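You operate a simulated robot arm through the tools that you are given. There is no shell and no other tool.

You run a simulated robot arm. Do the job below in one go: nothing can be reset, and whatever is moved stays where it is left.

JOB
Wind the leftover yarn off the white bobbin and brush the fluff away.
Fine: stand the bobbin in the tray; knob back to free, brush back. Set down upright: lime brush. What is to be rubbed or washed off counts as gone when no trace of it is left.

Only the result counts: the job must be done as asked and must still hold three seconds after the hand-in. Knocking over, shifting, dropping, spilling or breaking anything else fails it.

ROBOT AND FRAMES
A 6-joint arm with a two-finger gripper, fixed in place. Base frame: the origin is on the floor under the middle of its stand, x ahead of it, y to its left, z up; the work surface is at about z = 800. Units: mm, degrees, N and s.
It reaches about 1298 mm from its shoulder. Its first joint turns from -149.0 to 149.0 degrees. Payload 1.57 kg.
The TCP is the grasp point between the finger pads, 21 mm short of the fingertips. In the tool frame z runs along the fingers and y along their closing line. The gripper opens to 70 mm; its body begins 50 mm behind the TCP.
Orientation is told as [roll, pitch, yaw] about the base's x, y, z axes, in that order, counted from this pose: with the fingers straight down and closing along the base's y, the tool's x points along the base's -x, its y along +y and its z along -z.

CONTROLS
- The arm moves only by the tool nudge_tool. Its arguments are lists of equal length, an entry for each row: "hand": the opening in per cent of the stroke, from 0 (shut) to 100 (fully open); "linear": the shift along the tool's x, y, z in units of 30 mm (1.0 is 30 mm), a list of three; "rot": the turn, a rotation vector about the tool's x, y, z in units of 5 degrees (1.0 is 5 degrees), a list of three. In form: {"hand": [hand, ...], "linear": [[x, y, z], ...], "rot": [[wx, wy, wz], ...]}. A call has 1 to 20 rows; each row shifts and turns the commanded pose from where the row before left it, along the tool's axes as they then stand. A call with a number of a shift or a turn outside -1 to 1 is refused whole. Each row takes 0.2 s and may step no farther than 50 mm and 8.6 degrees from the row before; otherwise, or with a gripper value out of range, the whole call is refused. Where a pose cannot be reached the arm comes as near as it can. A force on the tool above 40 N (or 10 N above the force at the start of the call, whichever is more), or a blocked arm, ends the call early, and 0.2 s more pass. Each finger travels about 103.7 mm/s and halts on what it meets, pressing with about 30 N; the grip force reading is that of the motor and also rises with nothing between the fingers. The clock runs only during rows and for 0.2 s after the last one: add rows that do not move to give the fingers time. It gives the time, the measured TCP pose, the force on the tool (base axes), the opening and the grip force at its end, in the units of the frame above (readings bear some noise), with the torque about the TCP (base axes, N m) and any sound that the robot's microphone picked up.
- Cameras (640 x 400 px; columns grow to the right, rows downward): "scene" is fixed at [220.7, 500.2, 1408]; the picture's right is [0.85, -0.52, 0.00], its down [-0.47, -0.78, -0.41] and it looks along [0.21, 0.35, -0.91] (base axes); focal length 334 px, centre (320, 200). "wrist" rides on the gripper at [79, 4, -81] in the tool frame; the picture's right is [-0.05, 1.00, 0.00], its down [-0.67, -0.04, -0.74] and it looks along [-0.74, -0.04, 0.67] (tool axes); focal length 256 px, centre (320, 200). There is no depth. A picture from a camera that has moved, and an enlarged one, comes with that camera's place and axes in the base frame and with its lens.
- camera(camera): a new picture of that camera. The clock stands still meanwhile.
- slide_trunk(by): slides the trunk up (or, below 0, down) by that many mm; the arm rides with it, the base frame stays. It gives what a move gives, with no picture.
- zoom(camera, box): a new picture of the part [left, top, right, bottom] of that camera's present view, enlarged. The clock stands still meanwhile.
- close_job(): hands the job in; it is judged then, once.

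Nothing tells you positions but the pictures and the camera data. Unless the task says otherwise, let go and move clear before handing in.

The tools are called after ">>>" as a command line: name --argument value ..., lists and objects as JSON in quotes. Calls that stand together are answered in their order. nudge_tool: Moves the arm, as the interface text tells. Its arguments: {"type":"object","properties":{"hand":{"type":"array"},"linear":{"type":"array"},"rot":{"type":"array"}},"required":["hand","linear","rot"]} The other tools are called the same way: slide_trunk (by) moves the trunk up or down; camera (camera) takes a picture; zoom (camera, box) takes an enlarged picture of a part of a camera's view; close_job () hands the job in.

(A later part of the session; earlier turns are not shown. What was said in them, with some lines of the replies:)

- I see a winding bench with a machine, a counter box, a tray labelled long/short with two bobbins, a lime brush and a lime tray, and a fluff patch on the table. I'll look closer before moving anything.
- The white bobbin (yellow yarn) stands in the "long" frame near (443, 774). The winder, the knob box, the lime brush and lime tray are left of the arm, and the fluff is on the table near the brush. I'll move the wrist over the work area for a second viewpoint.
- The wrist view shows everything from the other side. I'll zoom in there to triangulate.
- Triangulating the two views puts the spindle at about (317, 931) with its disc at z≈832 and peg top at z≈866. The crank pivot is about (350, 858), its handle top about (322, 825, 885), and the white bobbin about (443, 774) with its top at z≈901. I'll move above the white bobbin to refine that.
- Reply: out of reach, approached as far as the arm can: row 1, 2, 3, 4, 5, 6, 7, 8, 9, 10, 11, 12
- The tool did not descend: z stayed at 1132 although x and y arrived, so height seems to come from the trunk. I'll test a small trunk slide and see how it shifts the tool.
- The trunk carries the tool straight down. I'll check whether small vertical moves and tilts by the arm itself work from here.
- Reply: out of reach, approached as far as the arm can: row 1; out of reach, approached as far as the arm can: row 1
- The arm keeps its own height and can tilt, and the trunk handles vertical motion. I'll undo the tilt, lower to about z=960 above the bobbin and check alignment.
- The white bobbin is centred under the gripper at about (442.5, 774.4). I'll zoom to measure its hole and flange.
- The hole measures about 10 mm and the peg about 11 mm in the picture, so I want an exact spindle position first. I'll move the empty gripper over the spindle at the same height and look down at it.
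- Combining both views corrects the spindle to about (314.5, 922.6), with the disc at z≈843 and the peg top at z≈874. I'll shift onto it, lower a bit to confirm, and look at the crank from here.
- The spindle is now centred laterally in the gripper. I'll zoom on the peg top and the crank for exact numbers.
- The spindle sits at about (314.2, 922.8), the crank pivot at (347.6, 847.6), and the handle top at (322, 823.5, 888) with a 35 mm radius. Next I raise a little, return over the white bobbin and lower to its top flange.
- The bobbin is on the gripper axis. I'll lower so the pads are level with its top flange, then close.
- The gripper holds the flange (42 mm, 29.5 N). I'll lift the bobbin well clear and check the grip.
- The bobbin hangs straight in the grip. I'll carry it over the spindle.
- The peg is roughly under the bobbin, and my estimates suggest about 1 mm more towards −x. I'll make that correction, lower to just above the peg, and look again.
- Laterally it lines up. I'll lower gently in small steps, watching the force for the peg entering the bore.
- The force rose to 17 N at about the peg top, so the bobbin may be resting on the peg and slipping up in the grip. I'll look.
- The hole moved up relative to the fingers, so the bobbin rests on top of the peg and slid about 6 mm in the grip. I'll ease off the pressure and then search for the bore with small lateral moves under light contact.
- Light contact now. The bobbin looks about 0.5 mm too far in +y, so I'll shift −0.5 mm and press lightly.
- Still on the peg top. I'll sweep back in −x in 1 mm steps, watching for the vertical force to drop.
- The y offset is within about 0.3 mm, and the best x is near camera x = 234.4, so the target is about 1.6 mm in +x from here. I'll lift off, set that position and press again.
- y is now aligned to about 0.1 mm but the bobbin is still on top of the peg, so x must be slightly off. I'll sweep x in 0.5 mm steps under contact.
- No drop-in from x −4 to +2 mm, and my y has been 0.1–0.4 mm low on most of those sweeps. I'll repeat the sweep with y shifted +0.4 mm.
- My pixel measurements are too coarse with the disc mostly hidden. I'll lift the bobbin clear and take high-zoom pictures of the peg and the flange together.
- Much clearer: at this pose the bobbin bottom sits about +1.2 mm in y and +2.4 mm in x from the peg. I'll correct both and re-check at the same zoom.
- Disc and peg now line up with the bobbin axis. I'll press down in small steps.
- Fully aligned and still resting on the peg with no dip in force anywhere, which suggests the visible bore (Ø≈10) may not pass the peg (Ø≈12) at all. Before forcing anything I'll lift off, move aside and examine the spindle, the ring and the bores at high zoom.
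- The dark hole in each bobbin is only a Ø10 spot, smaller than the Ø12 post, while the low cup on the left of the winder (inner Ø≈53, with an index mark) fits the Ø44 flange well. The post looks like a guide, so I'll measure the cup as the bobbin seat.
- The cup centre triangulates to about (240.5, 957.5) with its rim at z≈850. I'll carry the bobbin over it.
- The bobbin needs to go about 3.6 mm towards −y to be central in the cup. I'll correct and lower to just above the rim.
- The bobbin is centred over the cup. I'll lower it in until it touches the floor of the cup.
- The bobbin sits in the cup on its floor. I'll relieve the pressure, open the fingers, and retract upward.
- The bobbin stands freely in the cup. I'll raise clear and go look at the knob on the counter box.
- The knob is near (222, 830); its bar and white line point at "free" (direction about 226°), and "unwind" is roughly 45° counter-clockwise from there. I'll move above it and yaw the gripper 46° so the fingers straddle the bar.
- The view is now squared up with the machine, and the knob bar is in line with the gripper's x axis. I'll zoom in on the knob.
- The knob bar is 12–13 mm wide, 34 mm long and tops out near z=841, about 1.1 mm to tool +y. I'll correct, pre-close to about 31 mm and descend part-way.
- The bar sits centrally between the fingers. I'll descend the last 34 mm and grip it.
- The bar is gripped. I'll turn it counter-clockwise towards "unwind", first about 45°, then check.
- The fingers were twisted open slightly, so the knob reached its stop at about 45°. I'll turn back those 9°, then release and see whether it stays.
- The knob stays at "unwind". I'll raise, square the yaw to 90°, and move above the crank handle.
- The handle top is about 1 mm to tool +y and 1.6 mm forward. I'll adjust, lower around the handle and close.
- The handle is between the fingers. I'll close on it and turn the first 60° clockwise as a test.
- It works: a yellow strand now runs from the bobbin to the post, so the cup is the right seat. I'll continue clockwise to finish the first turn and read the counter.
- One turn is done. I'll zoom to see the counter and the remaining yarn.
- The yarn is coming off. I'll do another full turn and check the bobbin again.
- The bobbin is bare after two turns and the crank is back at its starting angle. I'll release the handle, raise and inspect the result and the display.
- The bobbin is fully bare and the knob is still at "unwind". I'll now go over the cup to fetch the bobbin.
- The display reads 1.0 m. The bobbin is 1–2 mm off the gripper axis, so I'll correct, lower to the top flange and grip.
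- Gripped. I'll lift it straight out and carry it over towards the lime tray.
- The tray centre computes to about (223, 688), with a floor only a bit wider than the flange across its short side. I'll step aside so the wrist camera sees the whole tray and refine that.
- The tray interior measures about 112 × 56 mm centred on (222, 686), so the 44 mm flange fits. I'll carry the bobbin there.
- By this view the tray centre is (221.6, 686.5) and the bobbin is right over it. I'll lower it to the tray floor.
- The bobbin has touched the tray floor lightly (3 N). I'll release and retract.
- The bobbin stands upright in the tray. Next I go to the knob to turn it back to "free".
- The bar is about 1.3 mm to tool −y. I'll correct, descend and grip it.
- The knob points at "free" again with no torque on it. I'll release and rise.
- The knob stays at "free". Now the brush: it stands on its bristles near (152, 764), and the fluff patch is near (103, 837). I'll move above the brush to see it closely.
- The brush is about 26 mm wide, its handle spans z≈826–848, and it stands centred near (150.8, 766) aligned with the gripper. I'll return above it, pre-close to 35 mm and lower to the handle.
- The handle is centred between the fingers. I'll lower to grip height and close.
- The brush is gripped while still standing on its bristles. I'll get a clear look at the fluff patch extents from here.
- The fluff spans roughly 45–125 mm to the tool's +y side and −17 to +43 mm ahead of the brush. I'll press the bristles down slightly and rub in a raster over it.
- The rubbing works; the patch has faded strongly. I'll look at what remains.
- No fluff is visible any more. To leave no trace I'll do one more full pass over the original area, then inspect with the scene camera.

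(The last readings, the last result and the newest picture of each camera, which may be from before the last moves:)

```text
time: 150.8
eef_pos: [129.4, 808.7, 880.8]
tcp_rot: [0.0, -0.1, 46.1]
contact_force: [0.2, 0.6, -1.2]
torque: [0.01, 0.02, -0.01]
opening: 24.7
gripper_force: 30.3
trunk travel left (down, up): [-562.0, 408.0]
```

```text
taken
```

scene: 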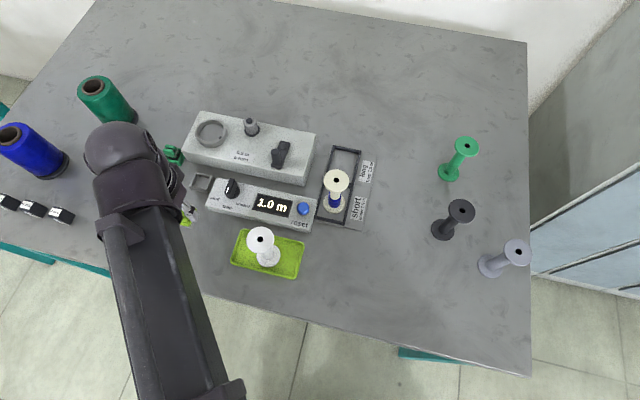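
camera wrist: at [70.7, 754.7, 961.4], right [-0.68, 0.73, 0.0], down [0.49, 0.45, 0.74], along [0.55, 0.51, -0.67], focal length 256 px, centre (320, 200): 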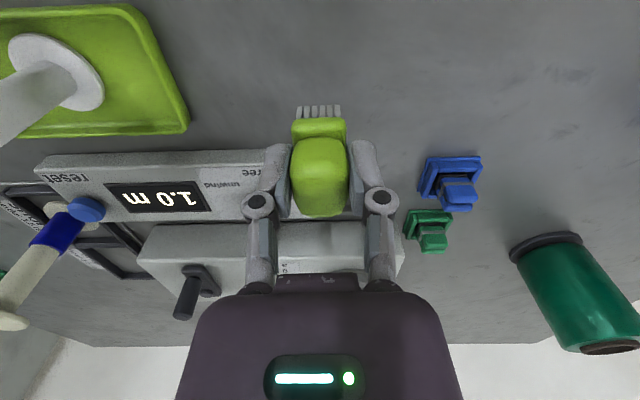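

The brush is lifted. I'll swing it aside at height so the scene camera can see the brushed area.

>>> slide_trunk --by 75

>>> nudge_tool --hand '[25, 25, 25, 25, 25, 25, 25]' --linear '[[-0.464, -0.864, 0], [-0.464, -0.864, 0], [-0.464, -0.864, 0], [-0.464, -0.864, 0], [-0.464, -0.864, 0], [-0.464, -0.864, 0], [0, 0, 0]]' --rot '[[0, 0, 0], [0, 0, 0], [0, 0, 0], [0, 0, 0], [0, 0, 0], [0, 0, 0], [0, 0, 0]]'

>>> camera --camera "scene"

>>> zoom --camera "scene" --box '[130, 190, 230, 260]'

>>> zoom --camera "scene" --box '[155, 205, 205, 240]'

```text
time: 151.9
eef_pos: [129.8, 809.7, 956.3]
tcp_rot: [0.0, 0.0, 46.1]
contact_force: [-0.2, -0.1, 0.1]
torque: [-0.01, 0.01, -0.01]
opening: 25.1
gripper_force: 30.3
trunk travel left (down, up): [-637.0, 333.0]
```

```text
time: 153.5
eef_pos: [300.4, 762.3, 955.4]
tcp_rot: [0.0, 0.0, 46.0]
contact_force: [-0.1, 0.7, -1.0]
torque: [0.01, 0.03, -0.02]
opening: 25.0
gripper_force: 30.0
trunk travel left (down, up): [-637.0, 333.0]
```

```text
taken
```

scene: 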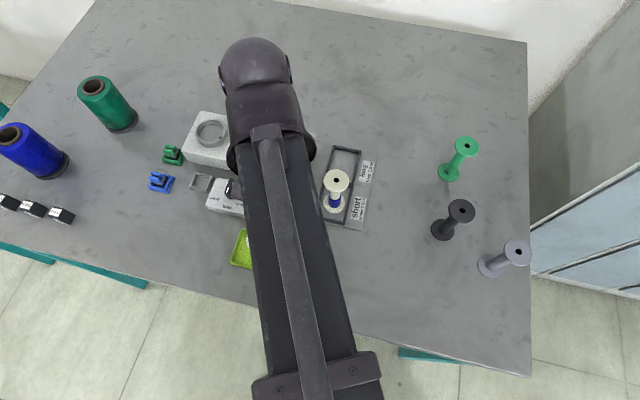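

```text
5.71 times, centred on (180, 225) of scene
camera zoom: at [220.7, 500.2, 1408.0], right [0.85, -0.52, 0.0], down [-0.47, -0.78, -0.41], along [0.21, 0.35, -0.91], focal length 1909 px, centre (1120, 57)
```

zoom: 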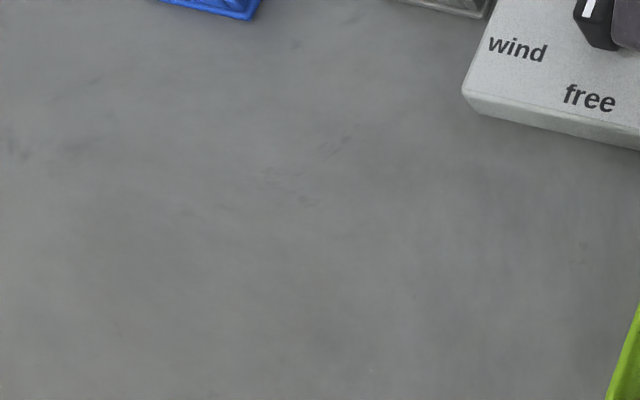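

```text
11.43 times, centred on (180, 222) of scene
camera zoom: at [220.7, 500.2, 1408.0], right [0.85, -0.52, 0.0], down [-0.47, -0.78, -0.41], along [0.21, 0.35, -0.91], focal length 3818 px, centre (1920, -57)
```

zoom: 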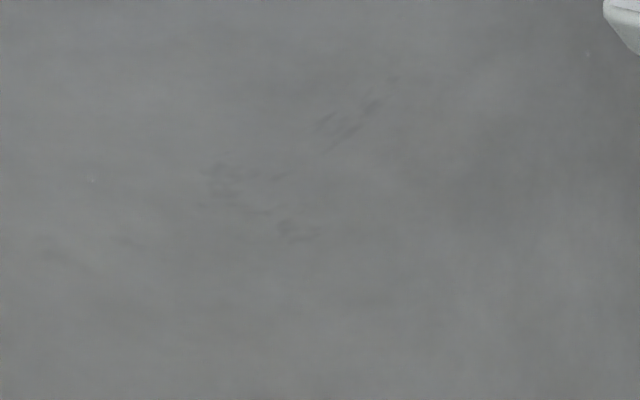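

The table is clean there. Now I'll bring the brush back to its original spot (camera reference at 92.1, 711.6).

>>> zoom --camera "wrist" --box '[260, 80, 380, 230]'

```text
2.67 times, centred on (320, 155) of wrist
camera zoom: at [241.2, 707.2, 1036.6], right [-0.68, 0.73, 0.0], down [0.49, 0.45, 0.74], along [0.55, 0.51, -0.67], focal length 683 px, centre (320, 320)
```

zoom: 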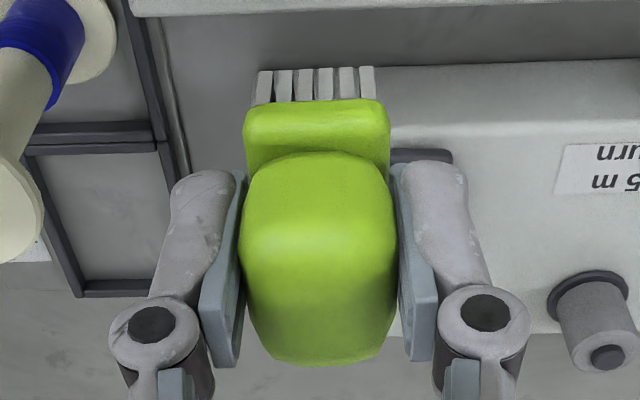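

>>> nudge_tool --hand '[25, 25, 25, 25, 25, 25, 25]' --linear '[[0.6694, 0.7354, 0], [0.6694, 0.7354, 0], [0.6694, 0.7354, 0], [0.6694, 0.7354, 0], [0.6694, 0.7354, 0], [0, 0, 0], [0, 0, 0]]' --rot '[[0, 0, 0], [0, 0, 0], [0, 0, 0], [0, 0, 0], [0, 0, 0], [0, 0, 0], [0, 0, 0]]'

>>> zoom --camera "wrist" --box '[200, 0, 440, 200]'

```text
time: 155.1
eef_pos: [149.4, 766.2, 956.1]
tcp_rot: [0.0, -0.1, 45.9]
contact_force: [0.2, -1.1, -0.7]
torque: [-0.04, -0.01, 0.0]
opening: 24.9
gripper_force: 29.9
trunk travel left (down, up): [-637.0, 333.0]
```

```text
2.00 times, centred on (320, 100) of wrist
camera zoom: at [91.3, 711.2, 1036.5], right [-0.68, 0.73, 0.0], down [0.49, 0.45, 0.74], along [0.55, 0.51, -0.67], focal length 512 px, centre (320, 400)
```

zoom: 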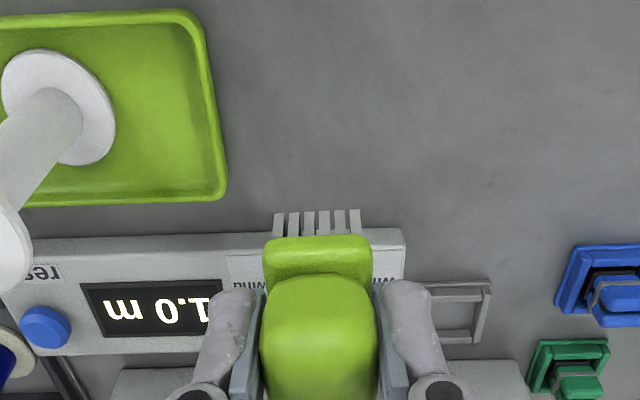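

I'm within 1 mm of the original spot. I'll trim that and lower the brush onto its bristles.

>>> nudge_tool --hand '[25, 25]' --linear '[[-0.028, -0.01, 0], [0, 0, 0]]' --rot '[[0, 0, 0], [0, 0, 0]]'

>>> slide_trunk --by -108

>>> slide_trunk --by -4

>>> slide_trunk --by -1

```text
time: 155.7
eef_pos: [151.5, 767.0, 954.8]
tcp_rot: [0.0, 0.0, 46.0]
contact_force: [-0.2, 0.5, 0.2]
torque: [0.01, 0.03, -0.01]
opening: 25.3
gripper_force: 30.1
trunk travel left (down, up): [-637.0, 333.0]
```

```text
time: 157.1
eef_pos: [151.7, 765.6, 847.9]
tcp_rot: [0.0, -0.1, 46.0]
contact_force: [-0.1, 0.1, 0.1]
torque: [-0.01, -0.01, 0.01]
opening: 25.2
gripper_force: 29.7
trunk travel left (down, up): [-529.0, 441.0]
```

```text
time: 157.6
eef_pos: [151.1, 765.9, 844.1]
tcp_rot: [0.0, 0.0, 46.1]
contact_force: [-0.6, 0.4, -0.8]
torque: [-0.02, -0.02, 0.01]
opening: 25.1
gripper_force: 30.5
trunk travel left (down, up): [-525.0, 445.0]
```

```text
time: 158.1
eef_pos: [150.7, 765.2, 842.6]
tcp_rot: [0.0, 0.1, 46.0]
contact_force: [-1.1, 0.5, 0.7]
torque: [-0.02, 0.02, 0.02]
opening: 24.8
gripper_force: 30.2
trunk travel left (down, up): [-524.0, 446.0]
```

>>> slide_trunk --by -1

>>> slide_trunk --by -0.6

>>> camera --camera "wrist"

```text
time: 158.6
eef_pos: [152.3, 765.4, 841.4]
tcp_rot: [0.0, 0.0, 46.1]
contact_force: [-0.5, 0.2, 0.1]
torque: [0.01, 0.0, -0.04]
opening: 25.1
gripper_force: 30.2
trunk travel left (down, up): [-523.0, 447.0]
```

```text
time: 159.1
eef_pos: [150.4, 765.9, 841.5]
tcp_rot: [0.1, 0.0, 46.0]
contact_force: [0.4, -1.0, -0.6]
torque: [-0.01, -0.02, 0.0]
opening: 24.8
gripper_force: 29.2
trunk travel left (down, up): [-522.0, 448.0]
```

```text
taken
camera wrist: at [92.1, 711.5, 922.0], right [-0.68, 0.73, 0.0], down [0.49, 0.45, 0.74], along [0.55, 0.51, -0.67], focal length 256 px, centre (320, 200)
```

wrist: 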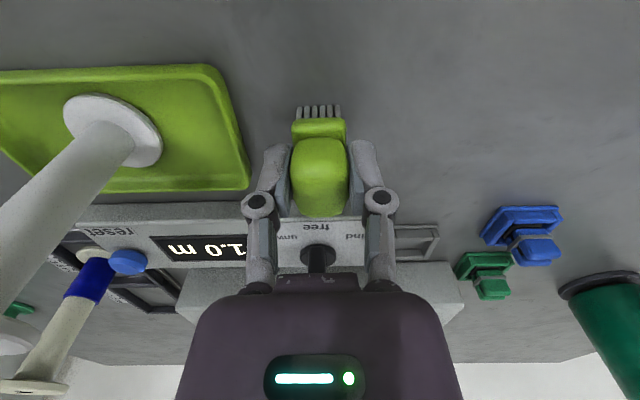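

>>> slide_trunk --by -0.6

>>> slide_trunk --by -0.5

```text
time: 159.7
eef_pos: [151.4, 765.4, 840.7]
tcp_rot: [0.0, 0.0, 46.0]
contact_force: [0.2, 0.9, 6.0]
torque: [0.06, -0.01, -0.02]
opening: 25.0
gripper_force: 30.1
trunk travel left (down, up): [-522.0, 448.0]
```

```text
time: 160.2
eef_pos: [151.4, 765.2, 841.3]
tcp_rot: [0.1, -0.1, 46.0]
contact_force: [1.3, 4.4, 14.8]
torque: [0.15, -0.02, 0.01]
opening: 25.1
gripper_force: 30.0
trunk travel left (down, up): [-521.0, 449.0]
```

The bristles are on the table. I'll ease off slightly, open the fingers carefully and rise.

>>> slide_trunk --by 0.6

>>> nudge_tool --hand '[38, 44, 52, 52, 52]' --linear '[[0, 0, 0], [0, 0, 0], [0, 0, 0], [0, 0, 0], [0, 0, 0]]' --rot '[[0, 0, 0], [0, 0, 0], [0, 0, 0], [0, 0, 0], [0, 0, 0]]'

>>> slide_trunk --by 120

>>> camera --camera "wrist"

>>> zoom --camera "wrist" --box '[250, 0, 390, 120]'

```text
time: 160.7
eef_pos: [151.1, 765.4, 840.8]
tcp_rot: [0.0, 0.0, 46.0]
contact_force: [0.3, 3.1, 7.3]
torque: [0.05, -0.05, -0.02]
opening: 25.0
gripper_force: 29.7
trunk travel left (down, up): [-522.0, 448.0]
```

```text
time: 161.9
eef_pos: [150.0, 767.2, 840.2]
tcp_rot: [-0.1, -0.1, 46.0]
contact_force: [-0.5, -0.5, -0.2]
torque: [0.0, 0.04, -0.05]
opening: 36.2
gripper_force: 0.1
trunk travel left (down, up): [-522.0, 448.0]
```

```text
time: 163.4
eef_pos: [150.4, 765.7, 960.9]
tcp_rot: [0.0, 0.0, 46.0]
contact_force: [0.5, 0.0, 0.0]
torque: [-0.04, -0.01, -0.01]
opening: 36.4
gripper_force: 0.0
trunk travel left (down, up): [-642.0, 328.0]
```

```text
taken
camera wrist: at [92.1, 711.6, 1041.4], right [-0.68, 0.73, 0.0], down [0.49, 0.45, 0.74], along [0.55, 0.51, -0.67], focal length 256 px, centre (320, 200)
```

wrist: 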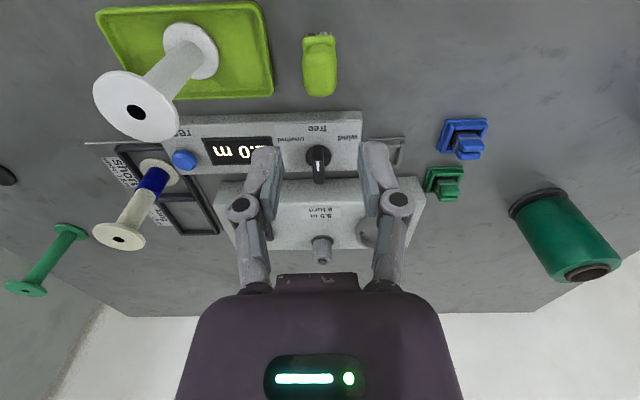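

```text
3.33 times, centred on (320, 60) of wrist
camera zoom: at [92.1, 711.6, 1041.4], right [-0.68, 0.73, 0.0], down [0.49, 0.45, 0.74], along [0.55, 0.51, -0.67], focal length 853 px, centre (320, 667)
```

zoom: 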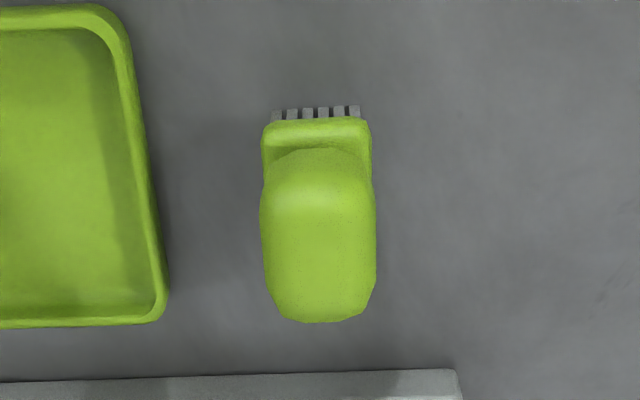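

The brush stands upright in its old place. I'll rise, retreat to the side, and inspect everything with the scene camera.

>>> slide_trunk --by 140

>>> nudge_tool --hand '[80, 80, 80, 80, 80, 80, 80, 80, 80, 80, 80]' --linear '[[0.2, -0.95, 0], [0.2, -0.95, 0], [0.2, -0.95, 0], [0.2, -0.95, 0], [0.2, -0.95, 0], [0.2, -0.95, 0], [0.2, -0.95, 0], [0.2, -0.95, 0], [0.2, -0.95, 0], [0.2, -0.95, 0], [0, 0, 0]]' --rot '[[0, 0, 0], [0, 0, 0], [0, 0, 0], [0, 0, 0], [0, 0, 0], [0, 0, 0], [0, 0, 0], [0, 0, 0], [0, 0, 0], [0, 0, 0], [0, 0, 0]]'

>>> camera --camera "scene"

>>> zoom --camera "scene" --box '[140, 90, 400, 290]'

```text
time: 165.0
eef_pos: [151.1, 766.6, 1100.6]
tcp_rot: [0.1, 0.0, 46.0]
contact_force: [-0.1, -0.4, -0.6]
torque: [-0.02, 0.05, -0.04]
opening: 36.4
gripper_force: 0.0
trunk travel left (down, up): [-782.0, 188.0]
```

```text
time: 167.4
eef_pos: [314.7, 524.8, 1101.0]
tcp_rot: [-0.1, 0.1, 46.0]
contact_force: [-0.6, 0.2, 0.2]
torque: [-0.02, 0.04, 0.01]
opening: 55.7
gripper_force: 0.0
trunk travel left (down, up): [-782.0, 188.0]
```

```text
taken
```

scene: 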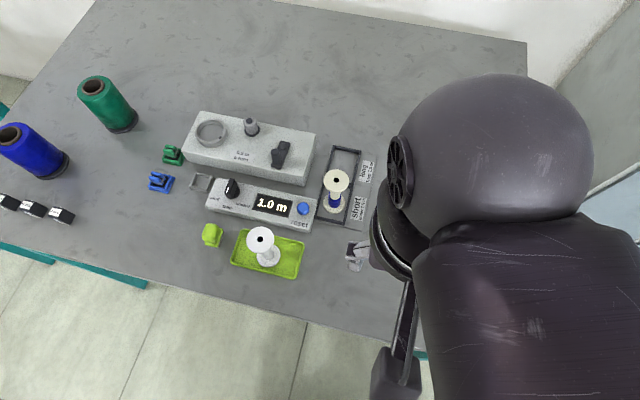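

```text
2.00 times, centred on (270, 190) of scene
camera zoom: at [220.7, 500.2, 1408.0], right [0.85, -0.52, 0.0], down [-0.47, -0.78, -0.41], along [0.21, 0.35, -0.91], focal length 668 px, centre (420, 220)
```

zoom: 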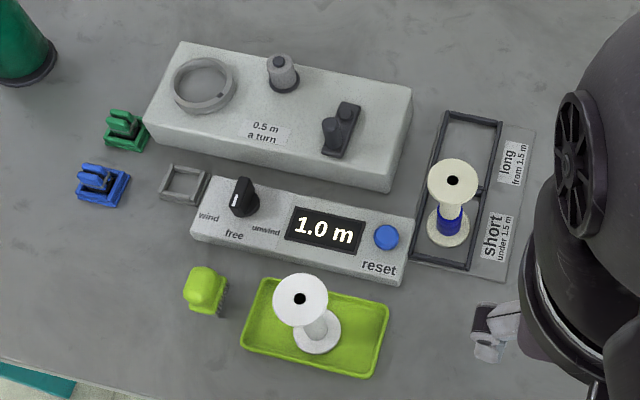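

Everything looks in place. I'll do a last close check of the bobbin, brush, winder and brushed area before handing in.

>>> zoom --camera "scene" --box '[190, 210, 310, 290]'

>>> zoom --camera "scene" --box '[180, 100, 320, 190]'

>>> zoom --camera "scene" --box '[120, 180, 240, 260]'

```text
5.00 times, centred on (250, 250) of scene
camera zoom: at [220.7, 500.2, 1408.0], right [0.85, -0.52, 0.0], down [-0.47, -0.78, -0.41], along [0.21, 0.35, -0.91], focal length 1670 px, centre (670, -50)
```

zoom: 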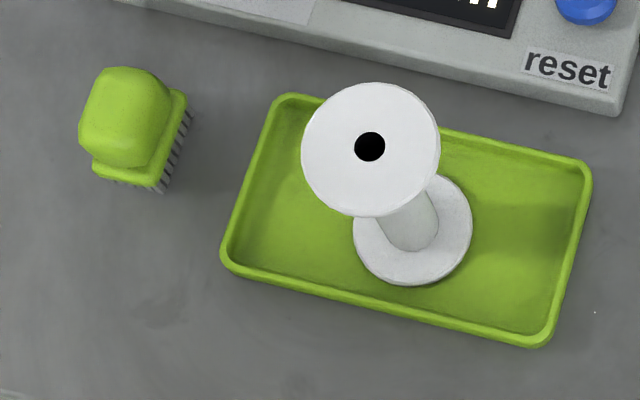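

```text
4.44 times, centred on (250, 145) of scene
camera zoom: at [220.7, 500.2, 1408.0], right [0.85, -0.52, 0.0], down [-0.47, -0.78, -0.41], along [0.21, 0.35, -0.91], focal length 1485 px, centre (631, 444)
```

zoom: 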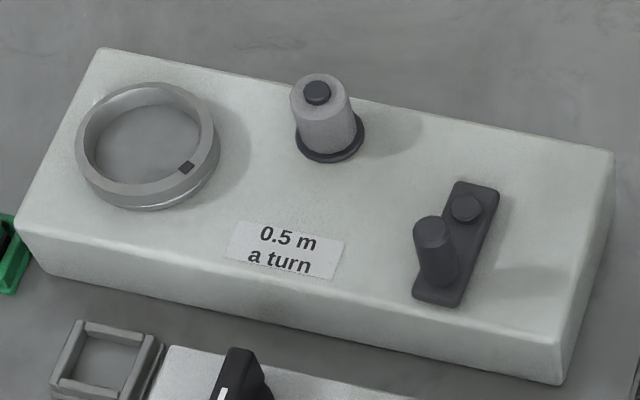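

```text
5.00 times, centred on (180, 220) of scene
camera zoom: at [220.7, 500.2, 1408.0], right [0.85, -0.52, 0.0], down [-0.47, -0.78, -0.41], along [0.21, 0.35, -0.91], focal length 1670 px, centre (1020, 100)
```

zoom: 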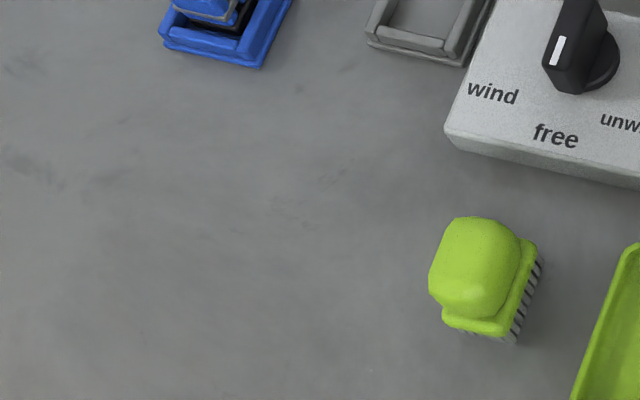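

The white bobbin is bare and stands upright in the lime tray. The knob is at "free", the brush stands upright where it was, and no fluff is visible. The arm is clear, so I'm handing in.

>>> close_job

```text
The job is handed in.
```

The white bobbin's leftover yarn is wound off and the fluff patch is brushed away. I've handed the job in, but no verdict came back.

- **Bobbin:** It gave up 1.0 m of yarn on the counter and is bare. It now stands upright in the lime tray. I took "the tray" to mean the lime tray rather than the "long/short" board it came from.
- **Knob:** It is back at "free", and I did not reset the counter. The crank is back at its starting angle.
- **Brush:** It is set down upright where I first found it, to within about a millimetre.
- **Fluff:** The cameras show no trace on the table after several passes, even at high zoom.
- **Winder post:** A grey sleeve appeared on it once I started cranking in "unwind". I left it there.

Before working out that bobbins sit in the cup on the winder, I pressed the bobbin onto that post several times, at up to about 17 N. I saw no damage to either.
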